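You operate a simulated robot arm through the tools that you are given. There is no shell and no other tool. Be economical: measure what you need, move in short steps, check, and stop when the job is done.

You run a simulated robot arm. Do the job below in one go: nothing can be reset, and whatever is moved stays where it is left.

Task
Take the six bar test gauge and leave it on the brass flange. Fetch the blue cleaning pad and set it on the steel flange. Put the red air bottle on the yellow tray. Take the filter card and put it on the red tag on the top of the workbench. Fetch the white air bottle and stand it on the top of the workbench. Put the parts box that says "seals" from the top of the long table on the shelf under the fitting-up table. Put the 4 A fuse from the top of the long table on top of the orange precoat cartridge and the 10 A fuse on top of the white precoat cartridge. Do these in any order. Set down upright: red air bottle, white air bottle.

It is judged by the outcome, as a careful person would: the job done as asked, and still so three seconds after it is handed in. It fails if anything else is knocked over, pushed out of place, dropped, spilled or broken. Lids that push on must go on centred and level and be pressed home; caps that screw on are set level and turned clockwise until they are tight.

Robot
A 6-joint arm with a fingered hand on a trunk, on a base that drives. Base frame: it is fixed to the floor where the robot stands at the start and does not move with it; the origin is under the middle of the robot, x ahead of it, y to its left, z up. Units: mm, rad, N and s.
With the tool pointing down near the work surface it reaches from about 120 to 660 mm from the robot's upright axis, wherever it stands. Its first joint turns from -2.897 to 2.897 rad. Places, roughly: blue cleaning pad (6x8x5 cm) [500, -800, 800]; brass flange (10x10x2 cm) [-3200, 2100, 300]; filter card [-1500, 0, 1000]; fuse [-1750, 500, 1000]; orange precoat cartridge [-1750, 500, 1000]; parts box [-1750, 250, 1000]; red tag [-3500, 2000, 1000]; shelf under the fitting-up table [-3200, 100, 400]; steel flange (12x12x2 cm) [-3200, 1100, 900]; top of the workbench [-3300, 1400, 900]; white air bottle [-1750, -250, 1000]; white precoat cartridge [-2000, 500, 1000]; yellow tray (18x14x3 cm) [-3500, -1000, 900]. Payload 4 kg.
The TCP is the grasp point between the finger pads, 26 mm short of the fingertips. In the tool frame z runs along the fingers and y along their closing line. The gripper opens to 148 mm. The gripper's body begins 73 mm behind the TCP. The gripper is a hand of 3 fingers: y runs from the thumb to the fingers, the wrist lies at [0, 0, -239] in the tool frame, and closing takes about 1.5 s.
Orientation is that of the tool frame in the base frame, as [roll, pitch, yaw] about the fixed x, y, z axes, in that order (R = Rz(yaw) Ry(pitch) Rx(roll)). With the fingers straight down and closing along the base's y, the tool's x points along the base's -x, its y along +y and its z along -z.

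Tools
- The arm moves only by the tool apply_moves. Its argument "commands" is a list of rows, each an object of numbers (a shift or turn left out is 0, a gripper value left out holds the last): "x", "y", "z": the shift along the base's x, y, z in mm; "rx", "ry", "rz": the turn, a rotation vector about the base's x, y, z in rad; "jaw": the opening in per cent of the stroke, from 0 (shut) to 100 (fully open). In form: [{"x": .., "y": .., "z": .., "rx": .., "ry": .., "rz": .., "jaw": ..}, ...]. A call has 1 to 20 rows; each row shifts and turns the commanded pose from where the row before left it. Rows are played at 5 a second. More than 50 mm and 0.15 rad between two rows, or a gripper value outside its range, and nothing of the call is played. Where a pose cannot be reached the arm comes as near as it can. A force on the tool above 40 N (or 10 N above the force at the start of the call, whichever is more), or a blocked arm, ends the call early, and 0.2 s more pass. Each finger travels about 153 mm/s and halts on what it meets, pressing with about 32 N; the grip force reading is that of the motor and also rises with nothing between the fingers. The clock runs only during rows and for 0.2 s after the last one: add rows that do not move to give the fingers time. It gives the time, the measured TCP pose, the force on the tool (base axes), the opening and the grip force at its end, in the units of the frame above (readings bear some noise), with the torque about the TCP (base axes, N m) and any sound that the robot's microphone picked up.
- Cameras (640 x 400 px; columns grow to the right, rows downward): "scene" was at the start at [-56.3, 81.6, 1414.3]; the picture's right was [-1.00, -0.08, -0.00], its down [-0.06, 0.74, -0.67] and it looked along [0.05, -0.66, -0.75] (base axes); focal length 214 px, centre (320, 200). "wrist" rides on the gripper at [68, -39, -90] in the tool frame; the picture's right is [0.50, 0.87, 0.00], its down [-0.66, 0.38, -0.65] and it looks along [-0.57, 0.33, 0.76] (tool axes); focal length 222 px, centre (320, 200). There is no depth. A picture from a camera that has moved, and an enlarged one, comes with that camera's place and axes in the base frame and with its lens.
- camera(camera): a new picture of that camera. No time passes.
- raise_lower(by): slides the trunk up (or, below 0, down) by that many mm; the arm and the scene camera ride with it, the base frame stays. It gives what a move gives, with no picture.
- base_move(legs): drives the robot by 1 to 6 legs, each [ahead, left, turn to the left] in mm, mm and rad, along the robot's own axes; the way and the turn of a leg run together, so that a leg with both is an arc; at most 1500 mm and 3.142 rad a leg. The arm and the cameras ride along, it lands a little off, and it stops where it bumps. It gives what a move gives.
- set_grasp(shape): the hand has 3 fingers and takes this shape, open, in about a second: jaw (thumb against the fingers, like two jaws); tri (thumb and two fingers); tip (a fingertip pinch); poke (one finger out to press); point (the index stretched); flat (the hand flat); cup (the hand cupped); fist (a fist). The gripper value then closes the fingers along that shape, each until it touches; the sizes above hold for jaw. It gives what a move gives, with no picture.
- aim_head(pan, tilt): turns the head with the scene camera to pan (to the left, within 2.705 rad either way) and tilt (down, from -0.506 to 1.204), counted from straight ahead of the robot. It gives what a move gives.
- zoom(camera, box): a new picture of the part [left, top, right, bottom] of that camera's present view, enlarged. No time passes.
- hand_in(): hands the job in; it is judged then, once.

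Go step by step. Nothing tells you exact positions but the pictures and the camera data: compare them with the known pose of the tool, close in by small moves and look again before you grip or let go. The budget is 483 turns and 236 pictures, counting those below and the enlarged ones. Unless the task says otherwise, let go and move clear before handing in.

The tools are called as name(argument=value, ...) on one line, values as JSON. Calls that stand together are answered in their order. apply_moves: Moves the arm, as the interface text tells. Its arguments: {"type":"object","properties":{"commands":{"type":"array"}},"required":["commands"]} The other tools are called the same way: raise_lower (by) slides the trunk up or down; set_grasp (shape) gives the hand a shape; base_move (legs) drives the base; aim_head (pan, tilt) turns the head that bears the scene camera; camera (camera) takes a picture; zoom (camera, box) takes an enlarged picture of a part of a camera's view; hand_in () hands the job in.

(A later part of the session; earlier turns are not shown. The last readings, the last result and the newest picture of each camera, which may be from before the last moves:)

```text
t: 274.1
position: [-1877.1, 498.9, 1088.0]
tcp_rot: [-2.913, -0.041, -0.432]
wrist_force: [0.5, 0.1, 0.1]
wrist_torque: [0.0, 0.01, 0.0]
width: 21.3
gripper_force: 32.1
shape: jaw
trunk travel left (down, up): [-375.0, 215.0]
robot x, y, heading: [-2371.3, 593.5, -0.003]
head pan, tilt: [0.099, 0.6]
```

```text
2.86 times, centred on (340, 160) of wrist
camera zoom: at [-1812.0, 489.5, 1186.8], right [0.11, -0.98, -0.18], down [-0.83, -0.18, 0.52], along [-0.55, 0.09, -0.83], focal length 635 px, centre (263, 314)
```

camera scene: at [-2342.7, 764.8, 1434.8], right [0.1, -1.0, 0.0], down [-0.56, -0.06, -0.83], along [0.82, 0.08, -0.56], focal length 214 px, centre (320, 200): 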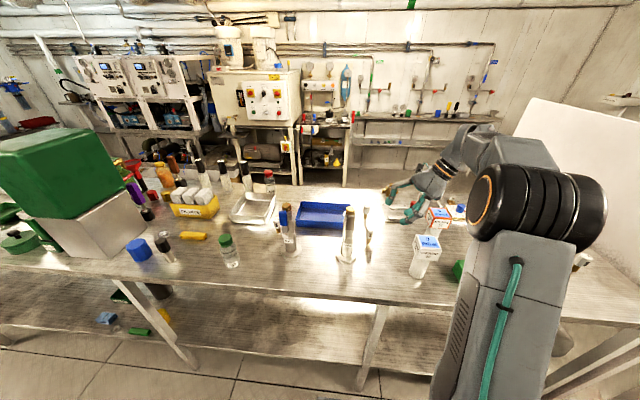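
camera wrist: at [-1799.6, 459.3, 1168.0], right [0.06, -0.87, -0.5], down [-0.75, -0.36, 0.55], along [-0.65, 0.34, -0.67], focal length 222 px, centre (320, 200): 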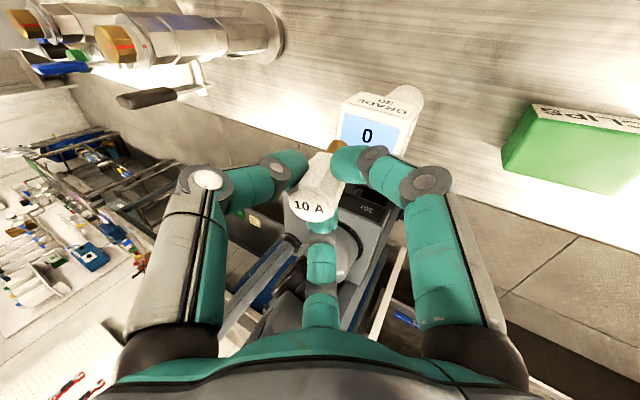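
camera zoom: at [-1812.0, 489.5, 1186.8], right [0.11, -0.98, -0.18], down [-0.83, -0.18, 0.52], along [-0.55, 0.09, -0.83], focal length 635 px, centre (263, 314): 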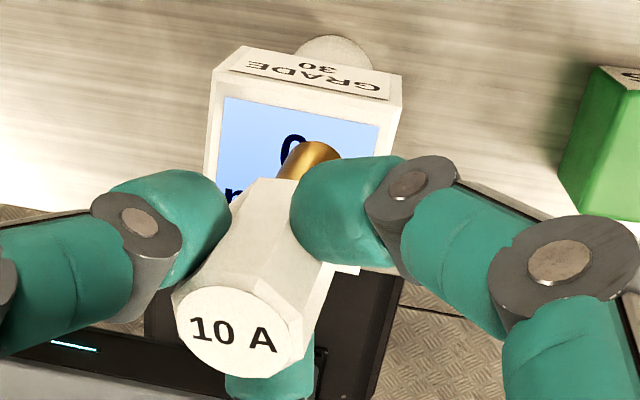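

apply_moves(commands=[{"x": -6, "y": 5, "rx": 0.03, "ry": 0.05}, {"z": -10}, {"z": -8}])

zoom(camera="scene", box=[390, 170, 490, 270])

zoom(camera="wrist", box=[260, 90, 420, 230])

```text
t: 274.9
position: [-1882.7, 505.2, 1069.4]
tcp_rot: [-2.907, 0.019, -0.435]
wrist_force: [0.2, -0.9, -0.8]
wrist_torque: [0.03, 0.02, 0.0]
width: 21.8
gripper_force: 32.1
shape: jaw
trunk travel left (down, up): [-375.0, 215.0]
robot x, y, heading: [-2370.9, 596.8, -0.003]
head pan, tilt: [0.099, 0.6]
```

```text
4.00 times, centred on (440, 220) of scene
camera zoom: at [-2342.8, 765.1, 1434.7], right [0.1, -1.0, 0.0], down [-0.56, -0.06, -0.83], along [0.82, 0.08, -0.56], focal length 858 px, centre (-160, 120)
```

zoom: 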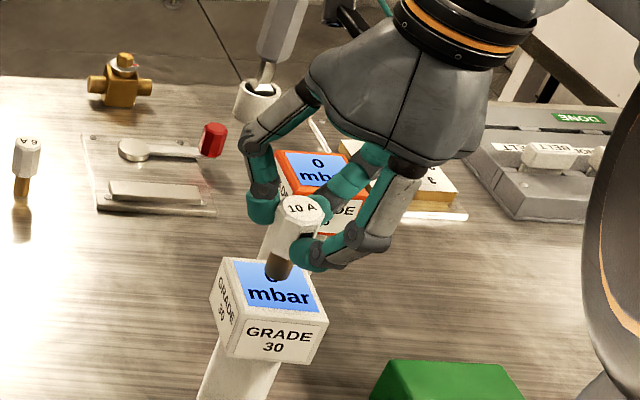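

```text
2.86 times, centred on (340, 160) of wrist
camera zoom: at [-1812.9, 492.1, 1165.2], right [0.1, -0.97, -0.21], down [-0.8, -0.2, 0.56], along [-0.59, 0.12, -0.8], focal length 635 px, centre (263, 314)
```

zoom: 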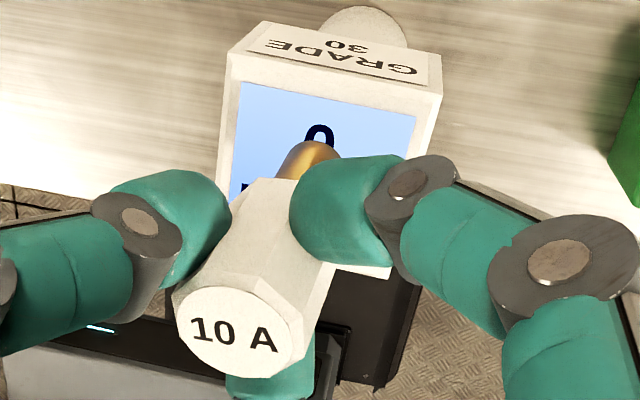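

apply_moves(commands=[{"z": -5, "rx": 0.025, "y": -1, "x": 1}, {"z": -3}, {"z": -2}, {"z": -2}, {"z": -2}, {"z": -2}, {"z": -2}, {"z": -2}, {"z": -2}, {"z": -2}, {"z": -2}])

zoom(camera="scene", box=[390, 170, 490, 270])

```text
t: 276.0
position: [-1882.5, 503.1, 1062.9]
tcp_rot: [-2.88, 0.019, -0.435]
wrist_force: [0.0, -1.1, 21.2]
wrist_torque: [0.02, -0.01, -0.01]
width: 24.1
gripper_force: 32.3
shape: jaw
trunk travel left (down, up): [-375.0, 215.0]
robot x, y, heading: [-2369.5, 597.6, -0.001]
head pan, tilt: [0.099, 0.6]
stopped in row 5: the force on the tool passed its limit (the readings are from after the stop); the commanded pose is now the measured one
```

```text
4.00 times, centred on (440, 220) of scene
camera zoom: at [-2344.2, 765.2, 1434.6], right [0.1, -1.0, 0.0], down [-0.56, -0.06, -0.83], along [0.82, 0.08, -0.56], focal length 858 px, centre (-160, 120)
```

zoom: 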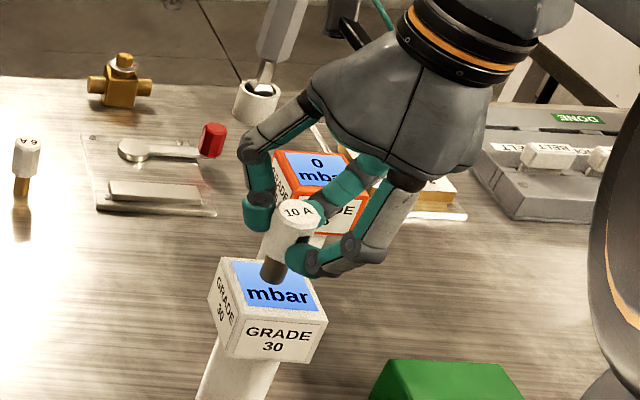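

apply_moves(commands=[{"z": 4}, {"x": -7}, {"z": -2}, {"z": -1}, {"z": -1}, {"z": -1}])

zoom(camera="scene", box=[410, 190, 470, 260])

```text
t: 277.4
position: [-1889.6, 504.5, 1059.5]
tcp_rot: [-2.881, 0.022, -0.434]
wrist_force: [4.2, 1.1, 37.2]
wrist_torque: [0.17, -0.36, -0.14]
width: 23.8
gripper_force: 32.1
shape: jaw
trunk travel left (down, up): [-375.0, 215.0]
robot x, y, heading: [-2365.6, 596.2, 0.002]
head pan, tilt: [0.099, 0.6]
```

```text
5.71 times, centred on (440, 225) of scene
camera zoom: at [-2344.4, 765.5, 1435.1], right [0.1, -1.0, 0.0], down [-0.56, -0.06, -0.83], along [0.82, 0.08, -0.56], focal length 1226 px, centre (-366, 57)
```

zoom: 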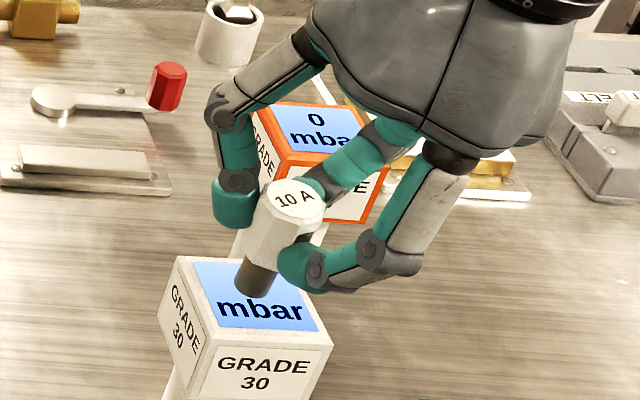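

Too much push; I relieve it and correct the small lean before releasing.

apply_moves(commands=[{"z": 1.5}, {"z": 1, "rx": -0.03}, {}])

zoom(camera="scene", box=[410, 190, 470, 260])

zoom(camera="wrist", box=[260, 90, 420, 230])

```text
t: 278.2
position: [-1889.2, 505.0, 1060.4]
tcp_rot: [-2.908, 0.014, -0.435]
wrist_force: [1.5, 4.1, 23.7]
wrist_torque: [0.29, -0.16, -0.06]
width: 23.5
gripper_force: 32.1
shape: jaw
trunk travel left (down, up): [-375.0, 215.0]
robot x, y, heading: [-2369.0, 593.0, -0.001]
head pan, tilt: [0.099, 0.6]
```

```text
5.71 times, centred on (440, 225) of scene
camera zoom: at [-2344.1, 765.8, 1434.6], right [0.1, -1.0, 0.0], down [-0.56, -0.06, -0.83], along [0.82, 0.08, -0.56], focal length 1226 px, centre (-366, 57)
```

zoom: 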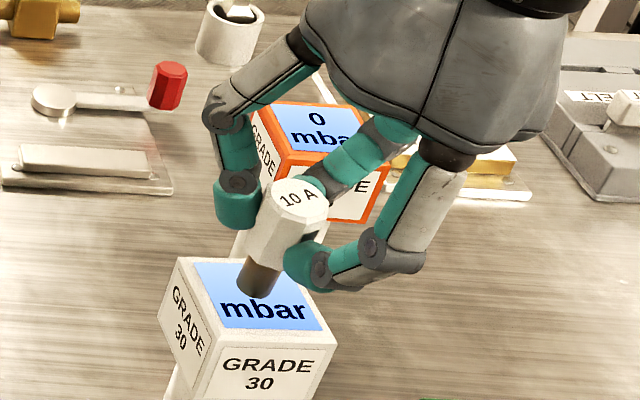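

```text
2.86 times, centred on (340, 160) of wrist
camera zoom: at [-1820.6, 491.6, 1156.6], right [0.1, -0.97, -0.21], down [-0.81, -0.2, 0.56], along [-0.58, 0.11, -0.8], focal length 635 px, centre (263, 314)
```

zoom: 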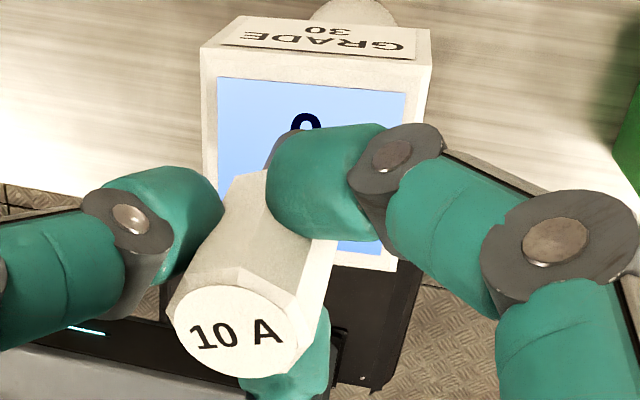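

apply_moves(commands=[{"z": 1.5, "rx": -0.015}, {}])

apply_moves(commands=[{"z": 1.5}, {}])

zoom(camera="scene", box=[410, 190, 470, 260])

```text
t: 278.8
position: [-1888.5, 504.6, 1061.1]
tcp_rot: [-2.924, 0.007, -0.435]
wrist_force: [-0.2, 2.3, 9.5]
wrist_torque: [0.13, -0.05, -0.03]
width: 23.6
gripper_force: 31.8
shape: jaw
trunk travel left (down, up): [-375.0, 215.0]
robot x, y, heading: [-2365.5, 593.5, -0.004]
head pan, tilt: [0.099, 0.6]
```

```text
t: 279.4
position: [-1888.6, 503.7, 1063.0]
tcp_rot: [-2.925, 0.008, -0.434]
wrist_force: [0.1, -0.9, -0.4]
wrist_torque: [0.01, 0.02, -0.03]
width: 22.6
gripper_force: 32.2
shape: jaw
trunk travel left (down, up): [-375.0, 215.0]
robot x, y, heading: [-2367.0, 595.6, -0.002]
head pan, tilt: [0.099, 0.6]
```

```text
5.71 times, centred on (440, 225) of scene
camera zoom: at [-2342.7, 765.0, 1434.6], right [0.1, -1.0, 0.0], down [-0.56, -0.06, -0.83], along [0.82, 0.08, -0.56], focal length 1226 px, centre (-366, 57)
```

zoom: 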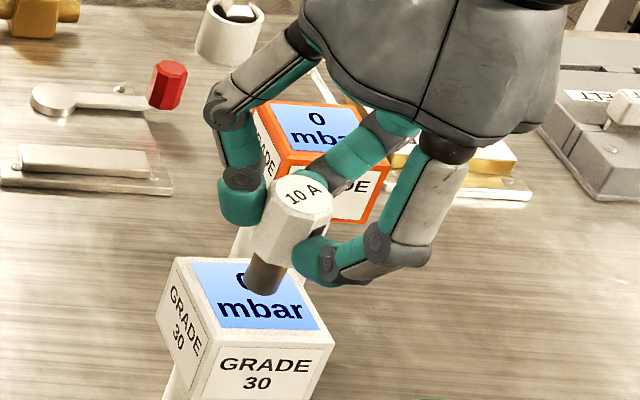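

Upright and just off contact. I lower 1 mm and open slowly.

apply_moves(commands=[{"z": -1.2}, {}])

apply_moves(commands=[{"jaw": 18}, {"jaw": 21}, {"jaw": 25}, {"jaw": 32}, {"jaw": 40}, {}])

zoom(camera="scene", box=[410, 190, 470, 260])

```text
t: 280.0
position: [-1887.7, 504.9, 1061.8]
tcp_rot: [-2.922, 0.008, -0.433]
wrist_force: [0.6, -0.5, 0.2]
wrist_torque: [0.01, 0.03, 0.01]
width: 22.7
gripper_force: 32.0
shape: jaw
trunk travel left (down, up): [-375.0, 215.0]
robot x, y, heading: [-2367.4, 598.2, -0.005]
head pan, tilt: [0.099, 0.6]
```

```text
t: 281.4
position: [-1887.9, 504.1, 1062.8]
tcp_rot: [-2.922, 0.007, -0.433]
wrist_force: [-0.1, -0.3, 0.1]
wrist_torque: [-0.01, -0.01, -0.03]
width: 58.8
gripper_force: 0.1
shape: jaw
trunk travel left (down, up): [-375.0, 215.0]
robot x, y, heading: [-2362.2, 598.2, -0.003]
head pan, tilt: [0.099, 0.6]
```

```text
5.71 times, centred on (440, 225) of scene
camera zoom: at [-2342.7, 765.0, 1434.7], right [0.1, -1.0, 0.0], down [-0.56, -0.06, -0.83], along [0.82, 0.08, -0.56], focal length 1226 px, centre (-366, 57)
```

zoom: 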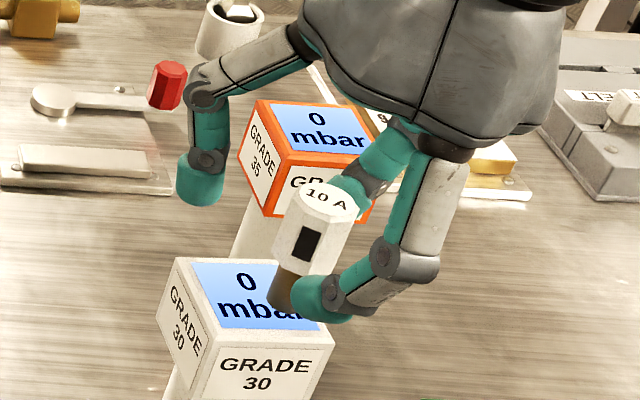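

zoom(camera="wrist", box=[240, 60, 440, 235])

```text
2.29 times, centred on (340, 148) of wrist
camera zoom: at [-1819.0, 492.4, 1158.5], right [0.1, -0.98, -0.19], down [-0.81, -0.19, 0.56], along [-0.58, 0.1, -0.81], focal length 508 px, centre (274, 320)
```

zoom: 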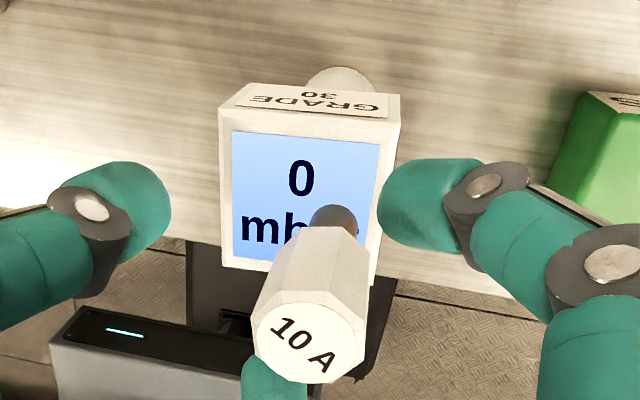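

The fuse stands on the cube, shifted toward a corner but upright. I open wider slowly and check before lifting.

apply_moves(commands=[{"jaw": 46}, {"jaw": 52}, {"jaw": 60}, {"jaw": 68}, {}])

zoom(camera="wrist", box=[240, 60, 440, 235])

```text
t: 282.6
position: [-1888.5, 503.2, 1063.5]
tcp_rot: [-2.921, 0.006, -0.434]
wrist_force: [0.0, -1.0, 0.3]
wrist_torque: [0.01, -0.04, 0.01]
width: 100.2
gripper_force: 0.1
shape: jaw
trunk travel left (down, up): [-375.0, 215.0]
robot x, y, heading: [-2369.0, 592.2, -0.001]
head pan, tilt: [0.099, 0.6]
```

```text
2.29 times, centred on (340, 148) of wrist
camera zoom: at [-1819.0, 492.4, 1158.5], right [0.1, -0.98, -0.19], down [-0.81, -0.19, 0.56], along [-0.58, 0.1, -0.81], focal length 508 px, centre (274, 320)
```

zoom: 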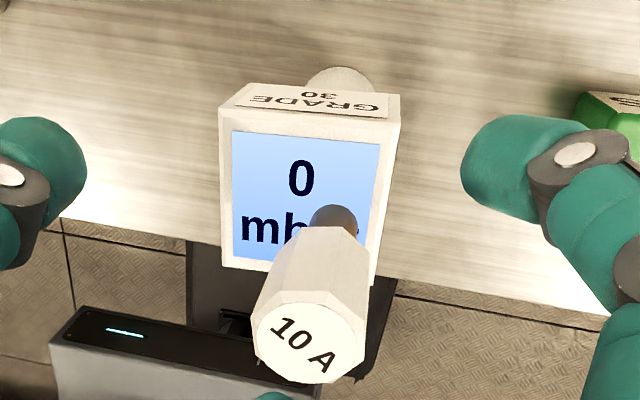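

Standing free. I lift away.

apply_moves(commands=[{"z": 15}, {"z": 30}, {"z": 40}, {"z": 30, "y": 30}])

zoom(camera="scene", box=[390, 160, 490, 260])

```text
t: 283.6
position: [-1889.8, 533.7, 1177.7]
tcp_rot: [-2.922, 0.008, -0.435]
wrist_force: [-0.1, -0.7, 0.0]
wrist_torque: [-0.03, -0.03, 0.03]
width: 100.1
gripper_force: 0.1
shape: jaw
trunk travel left (down, up): [-375.0, 215.0]
robot x, y, heading: [-2368.5, 594.5, -0.005]
head pan, tilt: [0.099, 0.6]
```

```text
4.00 times, centred on (440, 210) of scene
camera zoom: at [-2342.7, 764.8, 1434.7], right [0.1, -1.0, 0.0], down [-0.56, -0.06, -0.83], along [0.82, 0.08, -0.56], focal length 858 px, centre (-160, 160)
```

zoom: 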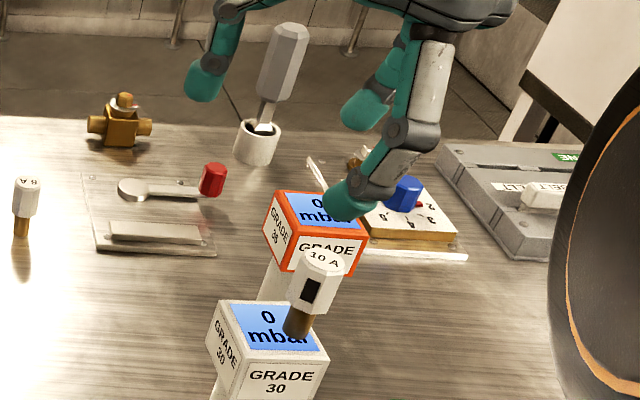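

The 10 A fuse stands on the white cartridge. Now the 4 A fuse near (-1754,988): I level the tool and shift the base left.

apply_moves(commands=[{"rx": -0.1, "ry": 0.043}, {"rx": -0.1, "ry": 0.043}, {"jaw": 45}])

base_move(legs=[[0, 390, 0], [25, 0, 0]])

aim_head(pan=-0.1, tilt=0.7)

apply_moves(commands=[{"x": 30, "y": 10}, {"x": 40, "y": 10}, {"x": 40, "z": -20}])

camera(camera="wrist")

camera(camera="scene")

```text
t: 284.4
position: [-1888.1, 533.6, 1177.4]
tcp_rot: [-3.141, -0.001, -0.437]
wrist_force: [0.2, -0.3, 0.8]
wrist_torque: [-0.04, -0.01, -0.04]
width: 67.1
gripper_force: 0.1
shape: jaw
trunk travel left (down, up): [-375.0, 215.0]
robot x, y, heading: [-2367.1, 592.7, 0.003]
head pan, tilt: [0.099, 0.6]
```

```text
t: 287.3
position: [-1863.1, 928.8, 1177.6]
tcp_rot: [-3.139, 0.0, -0.432]
wrist_force: [0.1, -1.1, 0.6]
wrist_torque: [0.01, 0.01, -0.03]
width: 66.6
gripper_force: 0.0
shape: jaw
trunk travel left (down, up): [-375.0, 215.0]
robot x, y, heading: [-2344.1, 992.5, 0.002]
head pan, tilt: [0.099, 0.6]
```

```text
t: 288.0
position: [-1864.3, 928.6, 1177.4]
tcp_rot: [-3.14, -0.001, -0.433]
wrist_force: [0.0, -0.3, -0.5]
wrist_torque: [0.02, 0.0, 0.0]
width: 66.8
gripper_force: 0.1
shape: jaw
trunk travel left (down, up): [-375.0, 215.0]
robot x, y, heading: [-2343.8, 988.2, 0.005]
head pan, tilt: [-0.099, 0.7]
```

```text
t: 288.8
position: [-1753.2, 950.5, 1156.1]
tcp_rot: [-3.139, -0.001, -0.433]
wrist_force: [-0.6, 0.6, -0.1]
wrist_torque: [0.0, -0.01, -0.01]
width: 67.1
gripper_force: 0.1
shape: jaw
trunk travel left (down, up): [-375.0, 215.0]
robot x, y, heading: [-2339.8, 991.1, 0.002]
head pan, tilt: [-0.099, 0.7]
```

```text
117 pictures are left
camera wrist: at [-1675.7, 956.5, 1246.7], right [0.09, -1.0, 0.0], down [-0.75, -0.07, 0.65], along [-0.65, -0.06, -0.76], focal length 222 px, centre (320, 200)
```

wrist: 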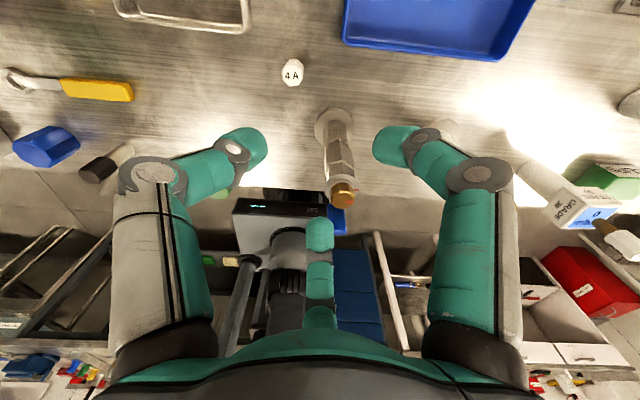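

```text
116 pictures are left
camera scene: at [-2321.4, 1141.1, 1426.1], right [-0.1, -1.0, 0.0], down [-0.64, 0.06, -0.77], along [0.76, -0.07, -0.64], focal length 214 px, centre (320, 200)
```

scene: 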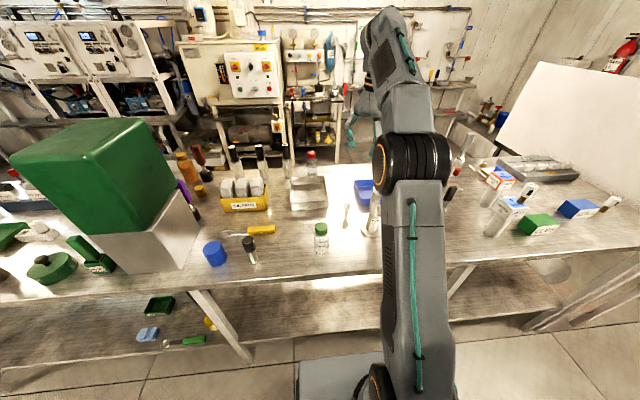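

apply_moves(commands=[{"x": 14, "y": 36}, {"z": -45}, {"z": -45}, {"z": -45}])

camera(camera="wrist")

```text
t: 289.8
position: [-1740.3, 984.2, 1021.4]
tcp_rot: [-3.142, 0.0, -0.433]
wrist_force: [0.0, -0.1, -0.5]
wrist_torque: [0.01, 0.01, 0.0]
width: 66.9
gripper_force: 0.0
shape: jaw
trunk travel left (down, up): [-375.0, 215.0]
robot x, y, heading: [-2341.9, 992.0, 0.001]
head pan, tilt: [-0.099, 0.7]
```

```text
115 pictures are left
camera wrist: at [-1662.3, 991.8, 1111.3], right [0.09, -1.0, 0.0], down [-0.75, -0.07, 0.65], along [-0.65, -0.06, -0.76], focal length 222 px, centre (320, 200)
```

wrist: 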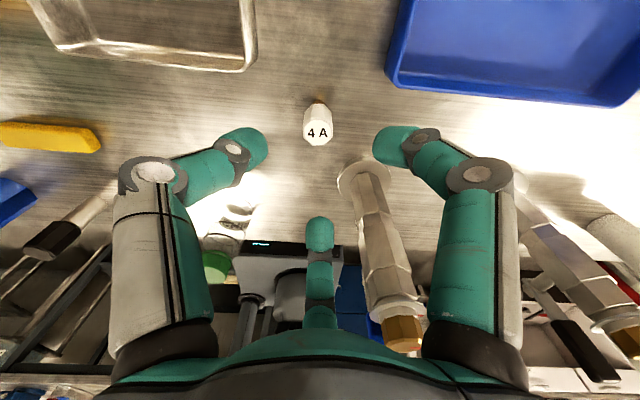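

apply_moves(commands=[{"z": -35, "y": 1}, {"z": -35}, {"z": -20}, {"z": -13}])

camera(camera="wrist")

```text
t: 290.8
position: [-1737.0, 985.3, 919.7]
tcp_rot: [-3.14, -0.003, -0.432]
wrist_force: [-0.2, 0.5, -0.4]
wrist_torque: [0.05, 0.02, 0.02]
width: 66.9
gripper_force: 0.1
shape: jaw
trunk travel left (down, up): [-375.0, 215.0]
robot x, y, heading: [-2344.1, 986.9, -0.002]
head pan, tilt: [-0.099, 0.7]
```

```text
114 pictures are left
camera wrist: at [-1661.7, 992.8, 1009.0], right [0.09, -1.0, 0.0], down [-0.75, -0.07, 0.65], along [-0.65, -0.06, -0.76], focal length 222 px, centre (320, 200)
```

wrist: 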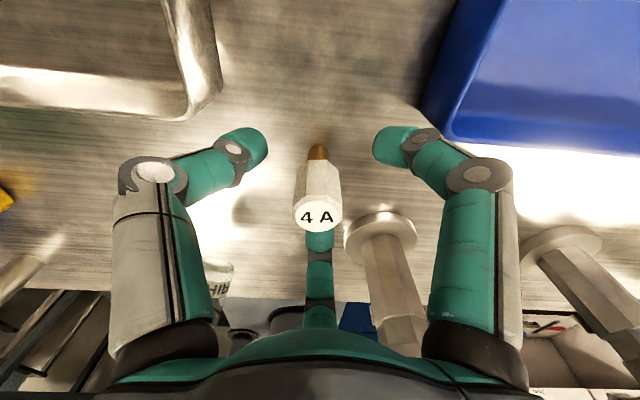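

apply_moves(commands=[{"jaw": 35}, {"jaw": 28}, {"jaw": 22}, {"jaw": 15}, {"jaw": 8}, {"jaw": 5}, {}])

apply_moves(commands=[{"z": 8}, {"z": 20}, {"z": 40}, {"z": 45}, {"z": 45}, {"z": 20}])

zoom(camera="wrist", box=[240, 60, 400, 240])

camera(camera="scene")

```text
t: 292.4
position: [-1739.0, 985.2, 919.7]
tcp_rot: [3.141, 0.0, -0.433]
wrist_force: [0.9, -0.2, 0.9]
wrist_torque: [-0.01, 0.06, -0.04]
width: 20.9
gripper_force: 31.2
shape: jaw
trunk travel left (down, up): [-375.0, 215.0]
robot x, y, heading: [-2344.4, 988.1, -0.0]
head pan, tilt: [-0.099, 0.7]
```

```text
t: 293.8
position: [-1739.1, 986.3, 1097.3]
tcp_rot: [3.142, -0.001, -0.432]
wrist_force: [0.2, -0.6, -0.4]
wrist_torque: [-0.02, 0.06, -0.01]
width: 20.9
gripper_force: 31.8
shape: jaw
trunk travel left (down, up): [-375.0, 215.0]
robot x, y, heading: [-2343.4, 988.9, 0.002]
head pan, tilt: [-0.099, 0.7]
```

```text
2.22 times, centred on (320, 150) of wrist
camera zoom: at [-1661.3, 992.0, 1186.7], right [0.09, -1.0, 0.0], down [-0.75, -0.07, 0.65], along [-0.65, -0.06, -0.76], focal length 494 px, centre (320, 311)
```

zoom: 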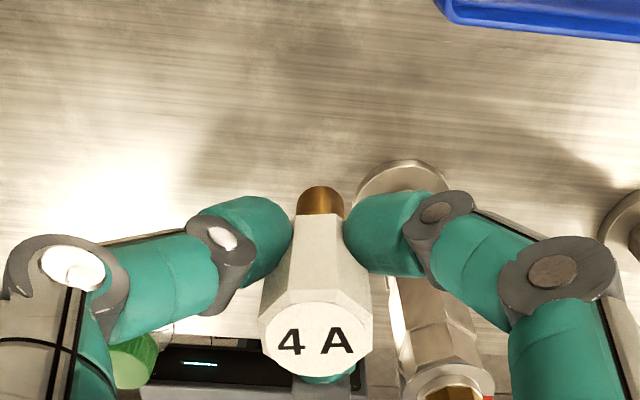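

```text
112 pictures are left
camera scene: at [-2321.4, 1141.1, 1426.0], right [-0.1, -1.0, 0.0], down [-0.64, 0.06, -0.76], along [0.76, -0.07, -0.64], focal length 214 px, centre (320, 200)
```

scene: 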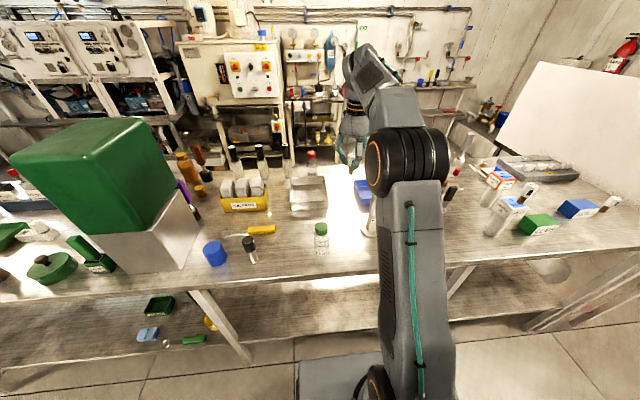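

The 4 A fuse is held straight. I raise it and strafe the base so it comes over the orange cartridge at about (-1732,425).

apply_moves(commands=[{"z": 30}, {"z": 20}])

base_move(legs=[[0, -550, 0]])

aim_head(pan=-0.1, tilt=0.6)

camera(camera="wrist")

zoom(camera="scene", box=[280, 110, 480, 260])

```text
t: 294.4
position: [-1738.9, 984.1, 1147.5]
tcp_rot: [-3.138, -0.002, -0.433]
wrist_force: [-0.3, 0.4, -0.1]
wrist_torque: [0.01, -0.01, 0.01]
width: 20.3
gripper_force: 31.5
shape: jaw
trunk travel left (down, up): [-375.0, 215.0]
robot x, y, heading: [-2343.8, 988.1, 0.005]
head pan, tilt: [-0.099, 0.7]
```

```text
t: 297.6
position: [-1736.4, 430.6, 1146.8]
tcp_rot: [-3.139, 0.0, -0.427]
wrist_force: [0.2, 0.6, -0.2]
wrist_torque: [0.04, -0.01, 0.0]
width: 20.4
gripper_force: 31.7
shape: jaw
trunk travel left (down, up): [-375.0, 215.0]
robot x, y, heading: [-2342.8, 433.2, 0.008]
head pan, tilt: [-0.099, 0.7]
```

```text
t: 298.3
position: [-1735.1, 430.8, 1147.2]
tcp_rot: [-3.139, -0.001, -0.428]
wrist_force: [-1.0, -0.9, -0.9]
wrist_torque: [-0.03, -0.05, 0.03]
width: 20.5
gripper_force: 31.7
shape: jaw
trunk travel left (down, up): [-375.0, 215.0]
robot x, y, heading: [-2341.4, 433.6, 0.01]
head pan, tilt: [-0.099, 0.6]
```

```text
111 pictures are left
camera wrist: at [-1659.2, 438.9, 1236.8], right [0.1, -1.0, 0.0], down [-0.75, -0.07, 0.65], along [-0.65, -0.06, -0.76], focal length 222 px, centre (320, 200)
```

wrist: 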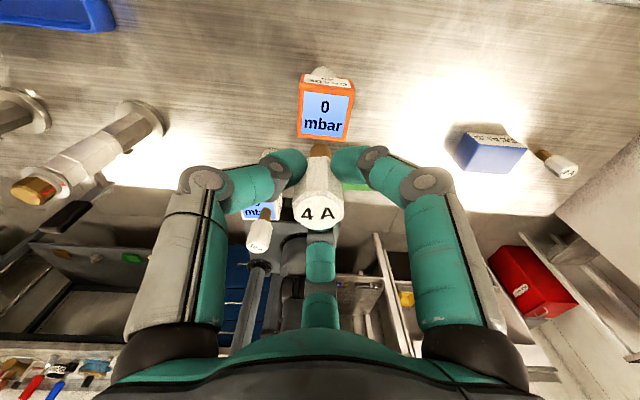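

```text
2.67 times, centred on (380, 185) of scene
camera zoom: at [-2316.6, 584.3, 1434.7], right [-0.09, -1.0, 0.0], down [-0.56, 0.05, -0.82], along [0.82, -0.08, -0.57], focal length 572 px, centre (160, 240)
```

zoom: 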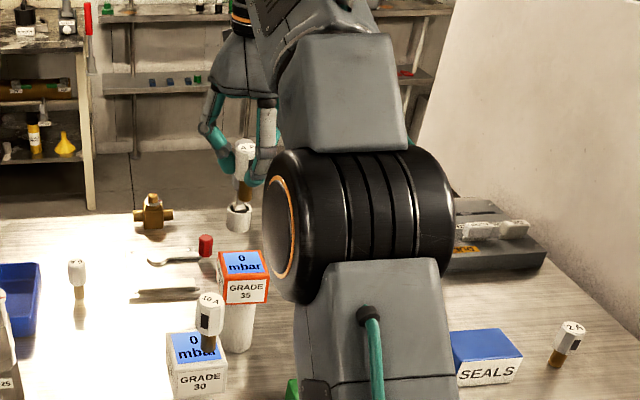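

apply_moves(commands=[{"x": -5, "y": -8}, {"z": -30}, {"z": -30}, {"z": -15}])

zoom(camera="wrist", box=[240, 60, 400, 240])

zoom(camera="scene", box=[320, 150, 400, 230])

```text
t: 299.3
position: [-1742.4, 423.2, 1072.0]
tcp_rot: [-3.139, -0.002, -0.427]
wrist_force: [0.5, -0.5, 1.0]
wrist_torque: [0.02, -0.03, 0.01]
width: 20.5
gripper_force: 32.0
shape: jaw
trunk travel left (down, up): [-375.0, 215.0]
robot x, y, heading: [-2339.1, 435.2, 0.005]
head pan, tilt: [-0.099, 0.6]
```

```text
2.22 times, centred on (320, 150) of wrist
camera zoom: at [-1664.1, 431.1, 1162.1], right [0.1, -1.0, 0.0], down [-0.75, -0.07, 0.65], along [-0.65, -0.06, -0.76], focal length 494 px, centre (320, 311)
```

zoom: 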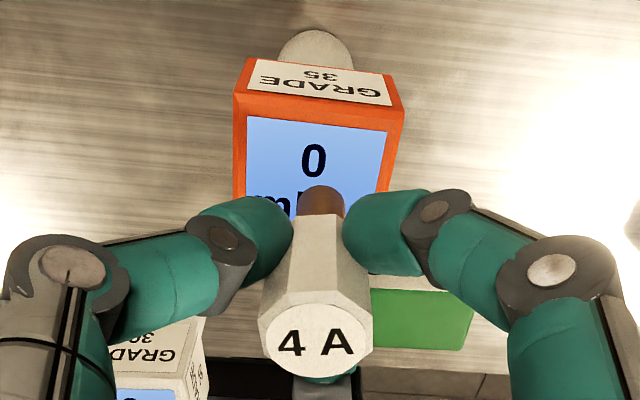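

```text
5.00 times, centred on (360, 190) of scene
camera zoom: at [-2316.5, 584.3, 1434.7], right [-0.09, -1.0, 0.0], down [-0.56, 0.05, -0.83], along [0.82, -0.08, -0.56], focal length 1072 px, centre (120, 250)
```

zoom: 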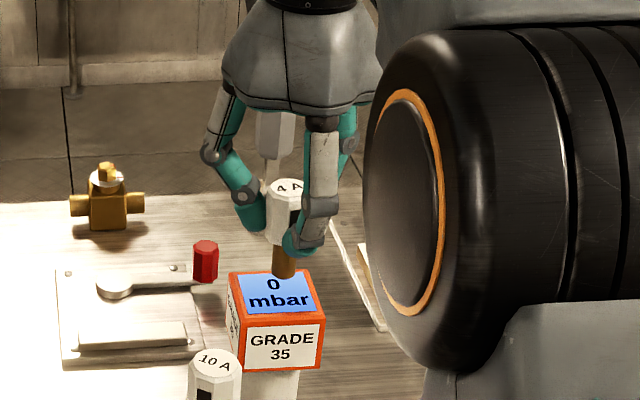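

apply_moves(commands=[{"z": -5}, {"z": -2}, {"z": -1.5}, {"z": -1.5}, {"z": -1.5}])

apply_moves(commands=[{"z": -1}, {}])

```text
t: 300.5
position: [-1740.0, 423.7, 1059.7]
tcp_rot: [-3.139, -0.003, -0.429]
wrist_force: [-0.4, 0.1, 0.7]
wrist_torque: [0.04, 0.0, -0.03]
width: 20.5
gripper_force: 32.2
shape: jaw
trunk travel left (down, up): [-375.0, 215.0]
robot x, y, heading: [-2337.7, 432.0, 0.008]
head pan, tilt: [-0.099, 0.6]
```

```text
t: 301.1
position: [-1742.2, 422.9, 1059.6]
tcp_rot: [-3.14, -0.002, -0.427]
wrist_force: [0.5, -0.7, -1.0]
wrist_torque: [0.01, -0.02, 0.03]
width: 20.5
gripper_force: 32.1
shape: jaw
trunk travel left (down, up): [-375.0, 215.0]
robot x, y, heading: [-2340.3, 436.3, 0.006]
head pan, tilt: [-0.099, 0.6]
```

apply_moves(commands=[{"z": -1.5}, {"z": -1.5}, {}])

apply_moves(commands=[{"z": -1.5}, {}])

zoom(camera="scene", box=[320, 150, 400, 230])

```text
t: 301.9
position: [-1741.9, 423.1, 1057.7]
tcp_rot: [-3.141, -0.001, -0.428]
wrist_force: [-0.1, -0.6, 4.8]
wrist_torque: [0.02, -0.03, -0.02]
width: 20.8
gripper_force: 31.7
shape: jaw
trunk travel left (down, up): [-375.0, 215.0]
robot x, y, heading: [-2343.2, 435.6, 0.008]
head pan, tilt: [-0.099, 0.6]
```

```text
t: 302.5
position: [-1741.8, 422.4, 1055.9]
tcp_rot: [-3.139, -0.004, -0.427]
wrist_force: [1.1, 0.0, 17.0]
wrist_torque: [0.0, -0.01, 0.03]
width: 21.2
gripper_force: 32.2
shape: jaw
trunk travel left (down, up): [-375.0, 215.0]
robot x, y, heading: [-2342.7, 431.1, 0.005]
head pan, tilt: [-0.099, 0.6]
```

```text
5.00 times, centred on (360, 190) of scene
camera zoom: at [-2317.8, 584.3, 1434.9], right [-0.09, -1.0, 0.0], down [-0.56, 0.05, -0.83], along [0.82, -0.08, -0.56], focal length 1072 px, centre (120, 250)
```

zoom: 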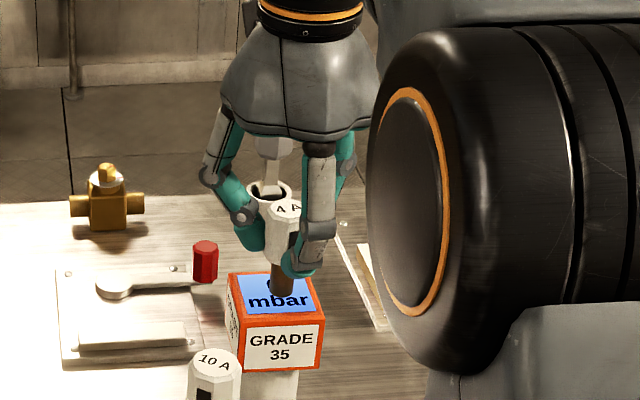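

Contact, centred and upright. I relieve the push and open gently.

apply_moves(commands=[{"z": 1.3}, {}])

apply_moves(commands=[{"jaw": 17}, {"jaw": 20}, {"jaw": 24}, {"jaw": 30}, {"jaw": 38}, {"jaw": 46}, {"jaw": 55}, {}])

zoom(camera="wrist", box=[240, 60, 400, 240])

```text
t: 303.1
position: [-1742.9, 422.8, 1057.4]
tcp_rot: [-3.14, -0.002, -0.429]
wrist_force: [-0.1, -0.3, 12.7]
wrist_torque: [0.04, 0.01, 0.01]
width: 21.0
gripper_force: 32.8
shape: jaw
trunk travel left (down, up): [-375.0, 215.0]
robot x, y, heading: [-2343.5, 436.4, 0.008]
head pan, tilt: [-0.099, 0.6]
```

```text
t: 304.9
position: [-1742.1, 423.9, 1056.2]
tcp_rot: [-3.141, 0.002, -0.428]
wrist_force: [-1.2, 0.8, -0.1]
wrist_torque: [0.0, 0.03, -0.01]
width: 81.0
gripper_force: 0.0
shape: jaw
trunk travel left (down, up): [-375.0, 215.0]
robot x, y, heading: [-2340.5, 435.6, 0.009]
head pan, tilt: [-0.099, 0.6]
```

```text
2.22 times, centred on (320, 150) of wrist
camera zoom: at [-1664.2, 430.9, 1146.3], right [0.1, -1.0, 0.0], down [-0.75, -0.07, 0.65], along [-0.65, -0.06, -0.76], focal length 494 px, centre (320, 311)
```

zoom: 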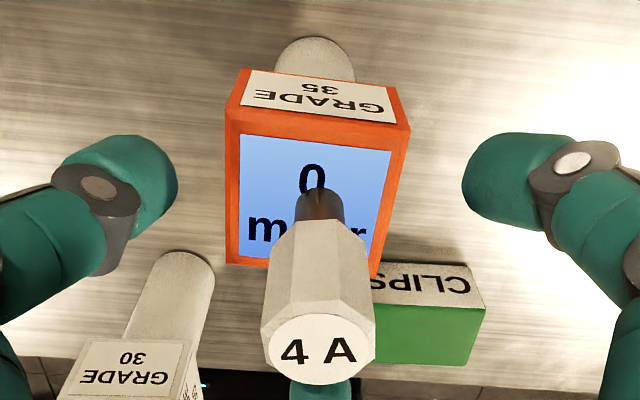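

The 4 A fuse stands on the orange cartridge. I lift away and go to the SEALS box near (-1815,132).

apply_moves(commands=[{"z": 15}, {"z": 35}, {"z": 45}, {"z": 30}])

zoom(camera="scene", box=[280, 130, 440, 250])

base_move(legs=[[0, -310, 0]])

apply_moves(commands=[{"x": -35, "jaw": 82}, {"x": -35}, {"z": -40}, {"z": -30}])

camera(camera="wrist")

```text
t: 305.9
position: [-1751.5, 424.8, 1170.6]
tcp_rot: [-3.138, -0.006, -0.426]
wrist_force: [0.6, 0.0, 0.7]
wrist_torque: [0.01, -0.01, 0.0]
width: 81.3
gripper_force: 0.0
shape: jaw
out of reach, approached as far as the arm can: row 4
trunk travel left (down, up): [-375.0, 215.0]
robot x, y, heading: [-2343.3, 429.9, 0.009]
head pan, tilt: [-0.099, 0.6]
```

```text
3.33 times, centred on (360, 190) of scene
camera zoom: at [-2317.2, 584.3, 1434.7], right [-0.09, -1.0, 0.0], down [-0.56, 0.05, -0.83], along [0.82, -0.08, -0.56], focal length 715 px, centre (187, 233)
```

zoom: 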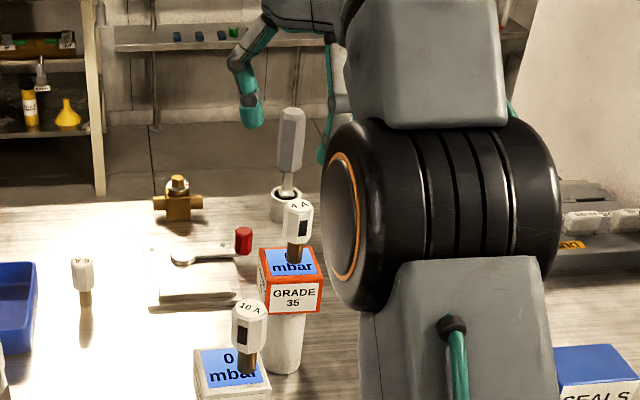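

```text
t: 308.0
position: [-1748.7, 118.6, 1171.0]
tcp_rot: [-3.138, -0.004, -0.428]
wrist_force: [0.1, -0.8, -0.2]
wrist_torque: [0.0, 0.0, -0.03]
width: 81.1
gripper_force: 0.0
shape: jaw
trunk travel left (down, up): [-375.0, 215.0]
robot x, y, heading: [-2340.0, 126.6, 0.001]
head pan, tilt: [-0.099, 0.6]
```

```text
t: 309.0
position: [-1819.3, 117.8, 1100.0]
tcp_rot: [-3.138, -0.003, -0.428]
wrist_force: [-0.2, 0.2, -0.1]
wrist_torque: [-0.04, 0.03, -0.02]
width: 121.1
gripper_force: 0.0
shape: jaw
trunk travel left (down, up): [-375.0, 215.0]
robot x, y, heading: [-2340.1, 126.1, 0.003]
head pan, tilt: [-0.099, 0.6]
```

```text
104 pictures are left
camera wrist: at [-1741.9, 125.2, 1190.1], right [0.09, -1.0, 0.0], down [-0.76, -0.07, 0.65], along [-0.65, -0.06, -0.76], focal length 222 px, centre (320, 200)
```

wrist: 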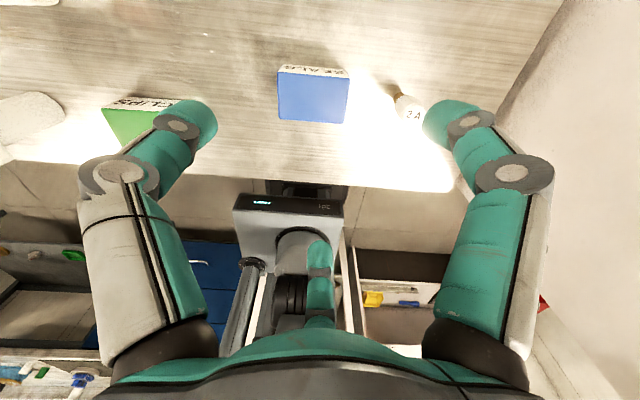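

The box top centre is (-1825,127), about 84×53 mm. I descend with the pair of fingers on its ends and one finger towards me.

apply_moves(commands=[{"x": -26, "y": 9, "jaw": 78}, {"z": -45}, {"z": -45}, {"z": -45}, {"z": -40}, {"z": -15}])

camera(camera="wrist")

```text
t: 310.4
position: [-1844.6, 126.9, 910.1]
tcp_rot: [-3.138, -0.005, -0.43]
wrist_force: [0.3, 0.0, -0.1]
wrist_torque: [-0.02, 0.03, -0.02]
width: 115.6
gripper_force: 0.1
shape: jaw
trunk travel left (down, up): [-375.0, 215.0]
robot x, y, heading: [-2339.1, 128.4, 0.005]
head pan, tilt: [-0.099, 0.6]
```

```text
103 pictures are left
camera wrist: at [-1767.5, 134.2, 1000.5], right [0.09, -1.0, 0.0], down [-0.76, -0.07, 0.65], along [-0.65, -0.06, -0.76], focal length 222 px, centre (320, 200)
```

wrist: 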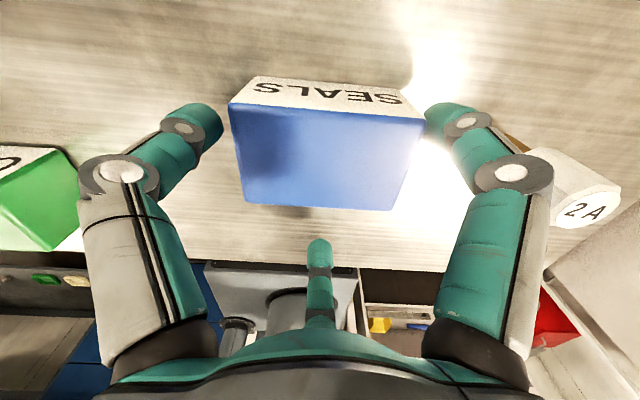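

apply_moves(commands=[{"z": -7}, {"z": -5}])

apply_moves(commands=[{"jaw": 60}, {"jaw": 45}, {"jaw": 30}, {"jaw": 15}, {"jaw": 10}, {}, {}])

apply_moves(commands=[{"z": 6}, {"z": 15}, {"z": 30}, {"z": 40}, {"z": 40}])

camera(camera="wrist")

```text
t: 311.0
position: [-1844.9, 126.7, 897.9]
tcp_rot: [-3.139, -0.005, -0.428]
wrist_force: [0.4, 0.2, -0.1]
wrist_torque: [0.01, -0.03, 0.01]
width: 115.5
gripper_force: 0.1
shape: jaw
trunk travel left (down, up): [-375.0, 215.0]
robot x, y, heading: [-2339.4, 123.5, 0.006]
head pan, tilt: [-0.099, 0.6]
```

```text
t: 312.6
position: [-1844.7, 127.2, 898.1]
tcp_rot: [-3.137, -0.005, -0.427]
wrist_force: [-0.3, 0.0, -0.2]
wrist_torque: [0.06, -0.01, -0.02]
width: 71.4
gripper_force: 32.2
shape: jaw
trunk travel left (down, up): [-375.0, 215.0]
robot x, y, heading: [-2339.5, 128.8, 0.004]
head pan, tilt: [-0.099, 0.6]
```

```text
t: 313.8
position: [-1843.1, 127.0, 1029.3]
tcp_rot: [-3.137, -0.003, -0.427]
wrist_force: [-0.8, 0.4, -1.1]
wrist_torque: [-0.02, 0.04, -0.01]
width: 71.7
gripper_force: 32.0
shape: jaw
trunk travel left (down, up): [-375.0, 215.0]
robot x, y, heading: [-2339.2, 125.9, 0.008]
head pan, tilt: [-0.099, 0.6]
```

```text
102 pictures are left
camera wrist: at [-1767.0, 135.1, 1119.0], right [0.1, -1.0, 0.0], down [-0.76, -0.07, 0.65], along [-0.65, -0.06, -0.76], focal length 222 px, centre (320, 200)
```

wrist: 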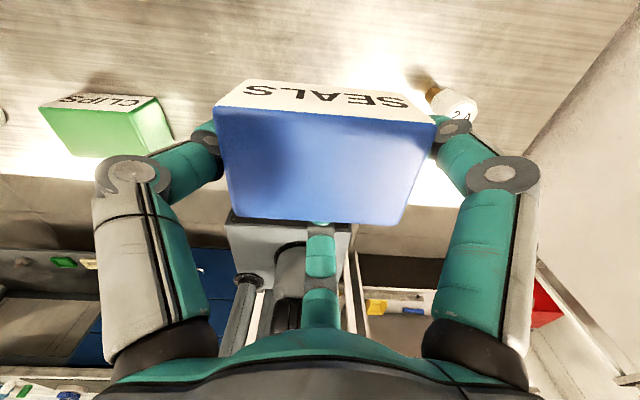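

The box is held. I retract and drive round via the junction to face the fitting-up table.

apply_moves(commands=[{"x": -45, "z": 15}, {"x": -45, "z": 15}, {"x": -45, "z": 15}, {"x": -45}, {"x": -30}])

base_move(legs=[[-260, 0, 0], [0, -800, 0], [0, 0, 3.14], [0, -700, 0]])

aim_head(pan=0.0, tilt=0.7)

camera(camera="scene")

```text
t: 315.0
position: [-2054.6, 127.6, 1075.1]
tcp_rot: [-3.138, -0.003, -0.43]
wrist_force: [0.3, -0.2, -1.0]
wrist_torque: [0.02, 0.01, 0.03]
width: 71.2
gripper_force: 32.3
shape: jaw
trunk travel left (down, up): [-375.0, 215.0]
robot x, y, heading: [-2337.7, 131.8, 0.008]
head pan, tilt: [-0.099, 0.6]
```

```text
t: 331.5
position: [-2883.4, 29.8, 1075.4]
tcp_rot: [-3.137, -0.004, 2.711]
wrist_force: [0.7, 1.1, -2.2]
wrist_torque: [0.06, 0.0, 0.0]
width: 71.1
gripper_force: 32.3
shape: jaw
trunk travel left (down, up): [-375.0, 215.0]
robot x, y, heading: [-2596.5, 32.2, -3.142]
head pan, tilt: [-0.099, 0.6]
```

```text
t: 332.2
position: [-2883.7, 29.5, 1074.8]
tcp_rot: [-3.138, -0.002, 2.712]
wrist_force: [0.5, 0.5, -2.2]
wrist_torque: [0.04, -0.02, 0.0]
width: 71.1
gripper_force: 32.5
shape: jaw
trunk travel left (down, up): [-375.0, 215.0]
robot x, y, heading: [-2600.1, 30.6, -3.14]
head pan, tilt: [0.0, 0.7]
```

```text
101 pictures are left
camera scene: at [-2625.2, -133.4, 1426.1], right [0.0, 1.0, 0.0], down [0.64, 0.0, -0.77], along [-0.77, 0.0, -0.64], focal length 214 px, centre (320, 200)
```

scene: 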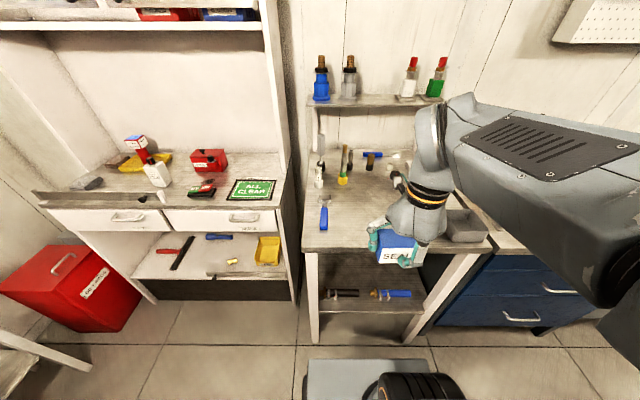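

The fitting-up table spans y≈-195..365, its shelf at z≈407 from x≈-3050, holding two tools. I lower the trunk and zoom in on the shelf.

raise_lower(by=-350)

aim_head(pan=0.0, tilt=0.6)

camera(camera="scene")

```text
t: 335.6
position: [-2883.6, 28.7, 724.6]
tcp_rot: [-3.14, -0.002, 2.712]
wrist_force: [-0.3, -0.5, -2.2]
wrist_torque: [-0.01, -0.07, -0.02]
width: 70.9
gripper_force: 31.9
shape: jaw
trunk travel left (down, up): [-25.0, 565.0]
robot x, y, heading: [-2599.4, 29.1, -3.137]
head pan, tilt: [0.0, 0.7]
```

```text
t: 336.3
position: [-2883.1, 29.9, 724.4]
tcp_rot: [-3.138, -0.005, 2.711]
wrist_force: [0.0, -0.3, -2.2]
wrist_torque: [-0.03, -0.04, -0.01]
width: 71.3
gripper_force: 32.4
shape: jaw
trunk travel left (down, up): [-25.0, 565.0]
robot x, y, heading: [-2594.3, 30.4, -3.135]
head pan, tilt: [0.0, 0.6]
```

```text
100 pictures are left
camera scene: at [-2628.7, -133.5, 1084.7], right [0.0, 1.0, 0.0], down [0.57, 0.0, -0.82], along [-0.82, 0.0, -0.57], focal length 214 px, centre (320, 200)
```

scene: 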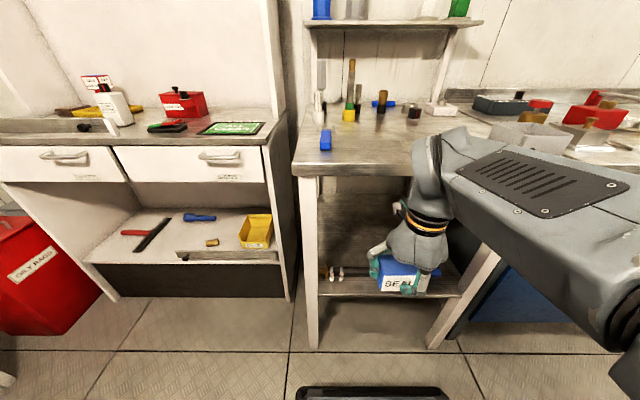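

base_move(legs=[[0, -250, 0]])

aim_head(pan=0.1, tilt=0.6)

zoom(camera="scene", box=[220, 160, 420, 310])

```text
t: 338.1
position: [-2883.9, 281.4, 725.9]
tcp_rot: [-3.138, -0.004, 2.71]
wrist_force: [0.8, -0.5, -2.1]
wrist_torque: [-0.02, -0.04, 0.04]
width: 71.0
gripper_force: 31.9
shape: jaw
trunk travel left (down, up): [-25.0, 565.0]
robot x, y, heading: [-2602.8, 279.7, -3.14]
head pan, tilt: [0.0, 0.6]
```

```text
t: 338.8
position: [-2885.3, 280.7, 726.1]
tcp_rot: [-3.139, -0.005, 2.712]
wrist_force: [-0.9, 0.6, -0.6]
wrist_torque: [0.05, -0.06, 0.0]
width: 71.0
gripper_force: 31.8
shape: jaw
trunk travel left (down, up): [-25.0, 565.0]
robot x, y, heading: [-2597.9, 280.6, -3.139]
head pan, tilt: [0.099, 0.6]
```

```text
2.67 times, centred on (320, 235) of scene
camera zoom: at [-2629.4, 108.2, 1084.7], right [-0.1, 0.99, 0.0], down [0.56, 0.06, -0.83], along [-0.82, -0.08, -0.56], focal length 572 px, centre (320, 107)
```

zoom: 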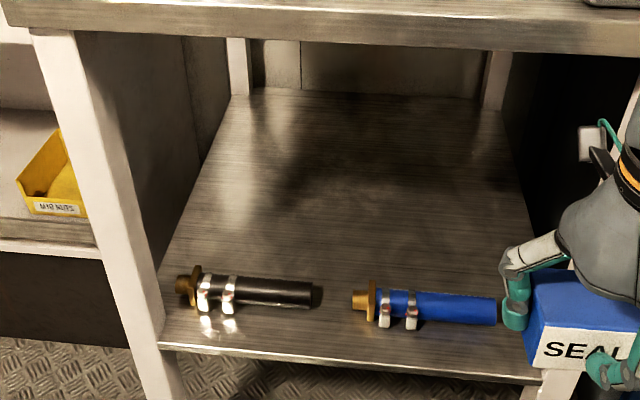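

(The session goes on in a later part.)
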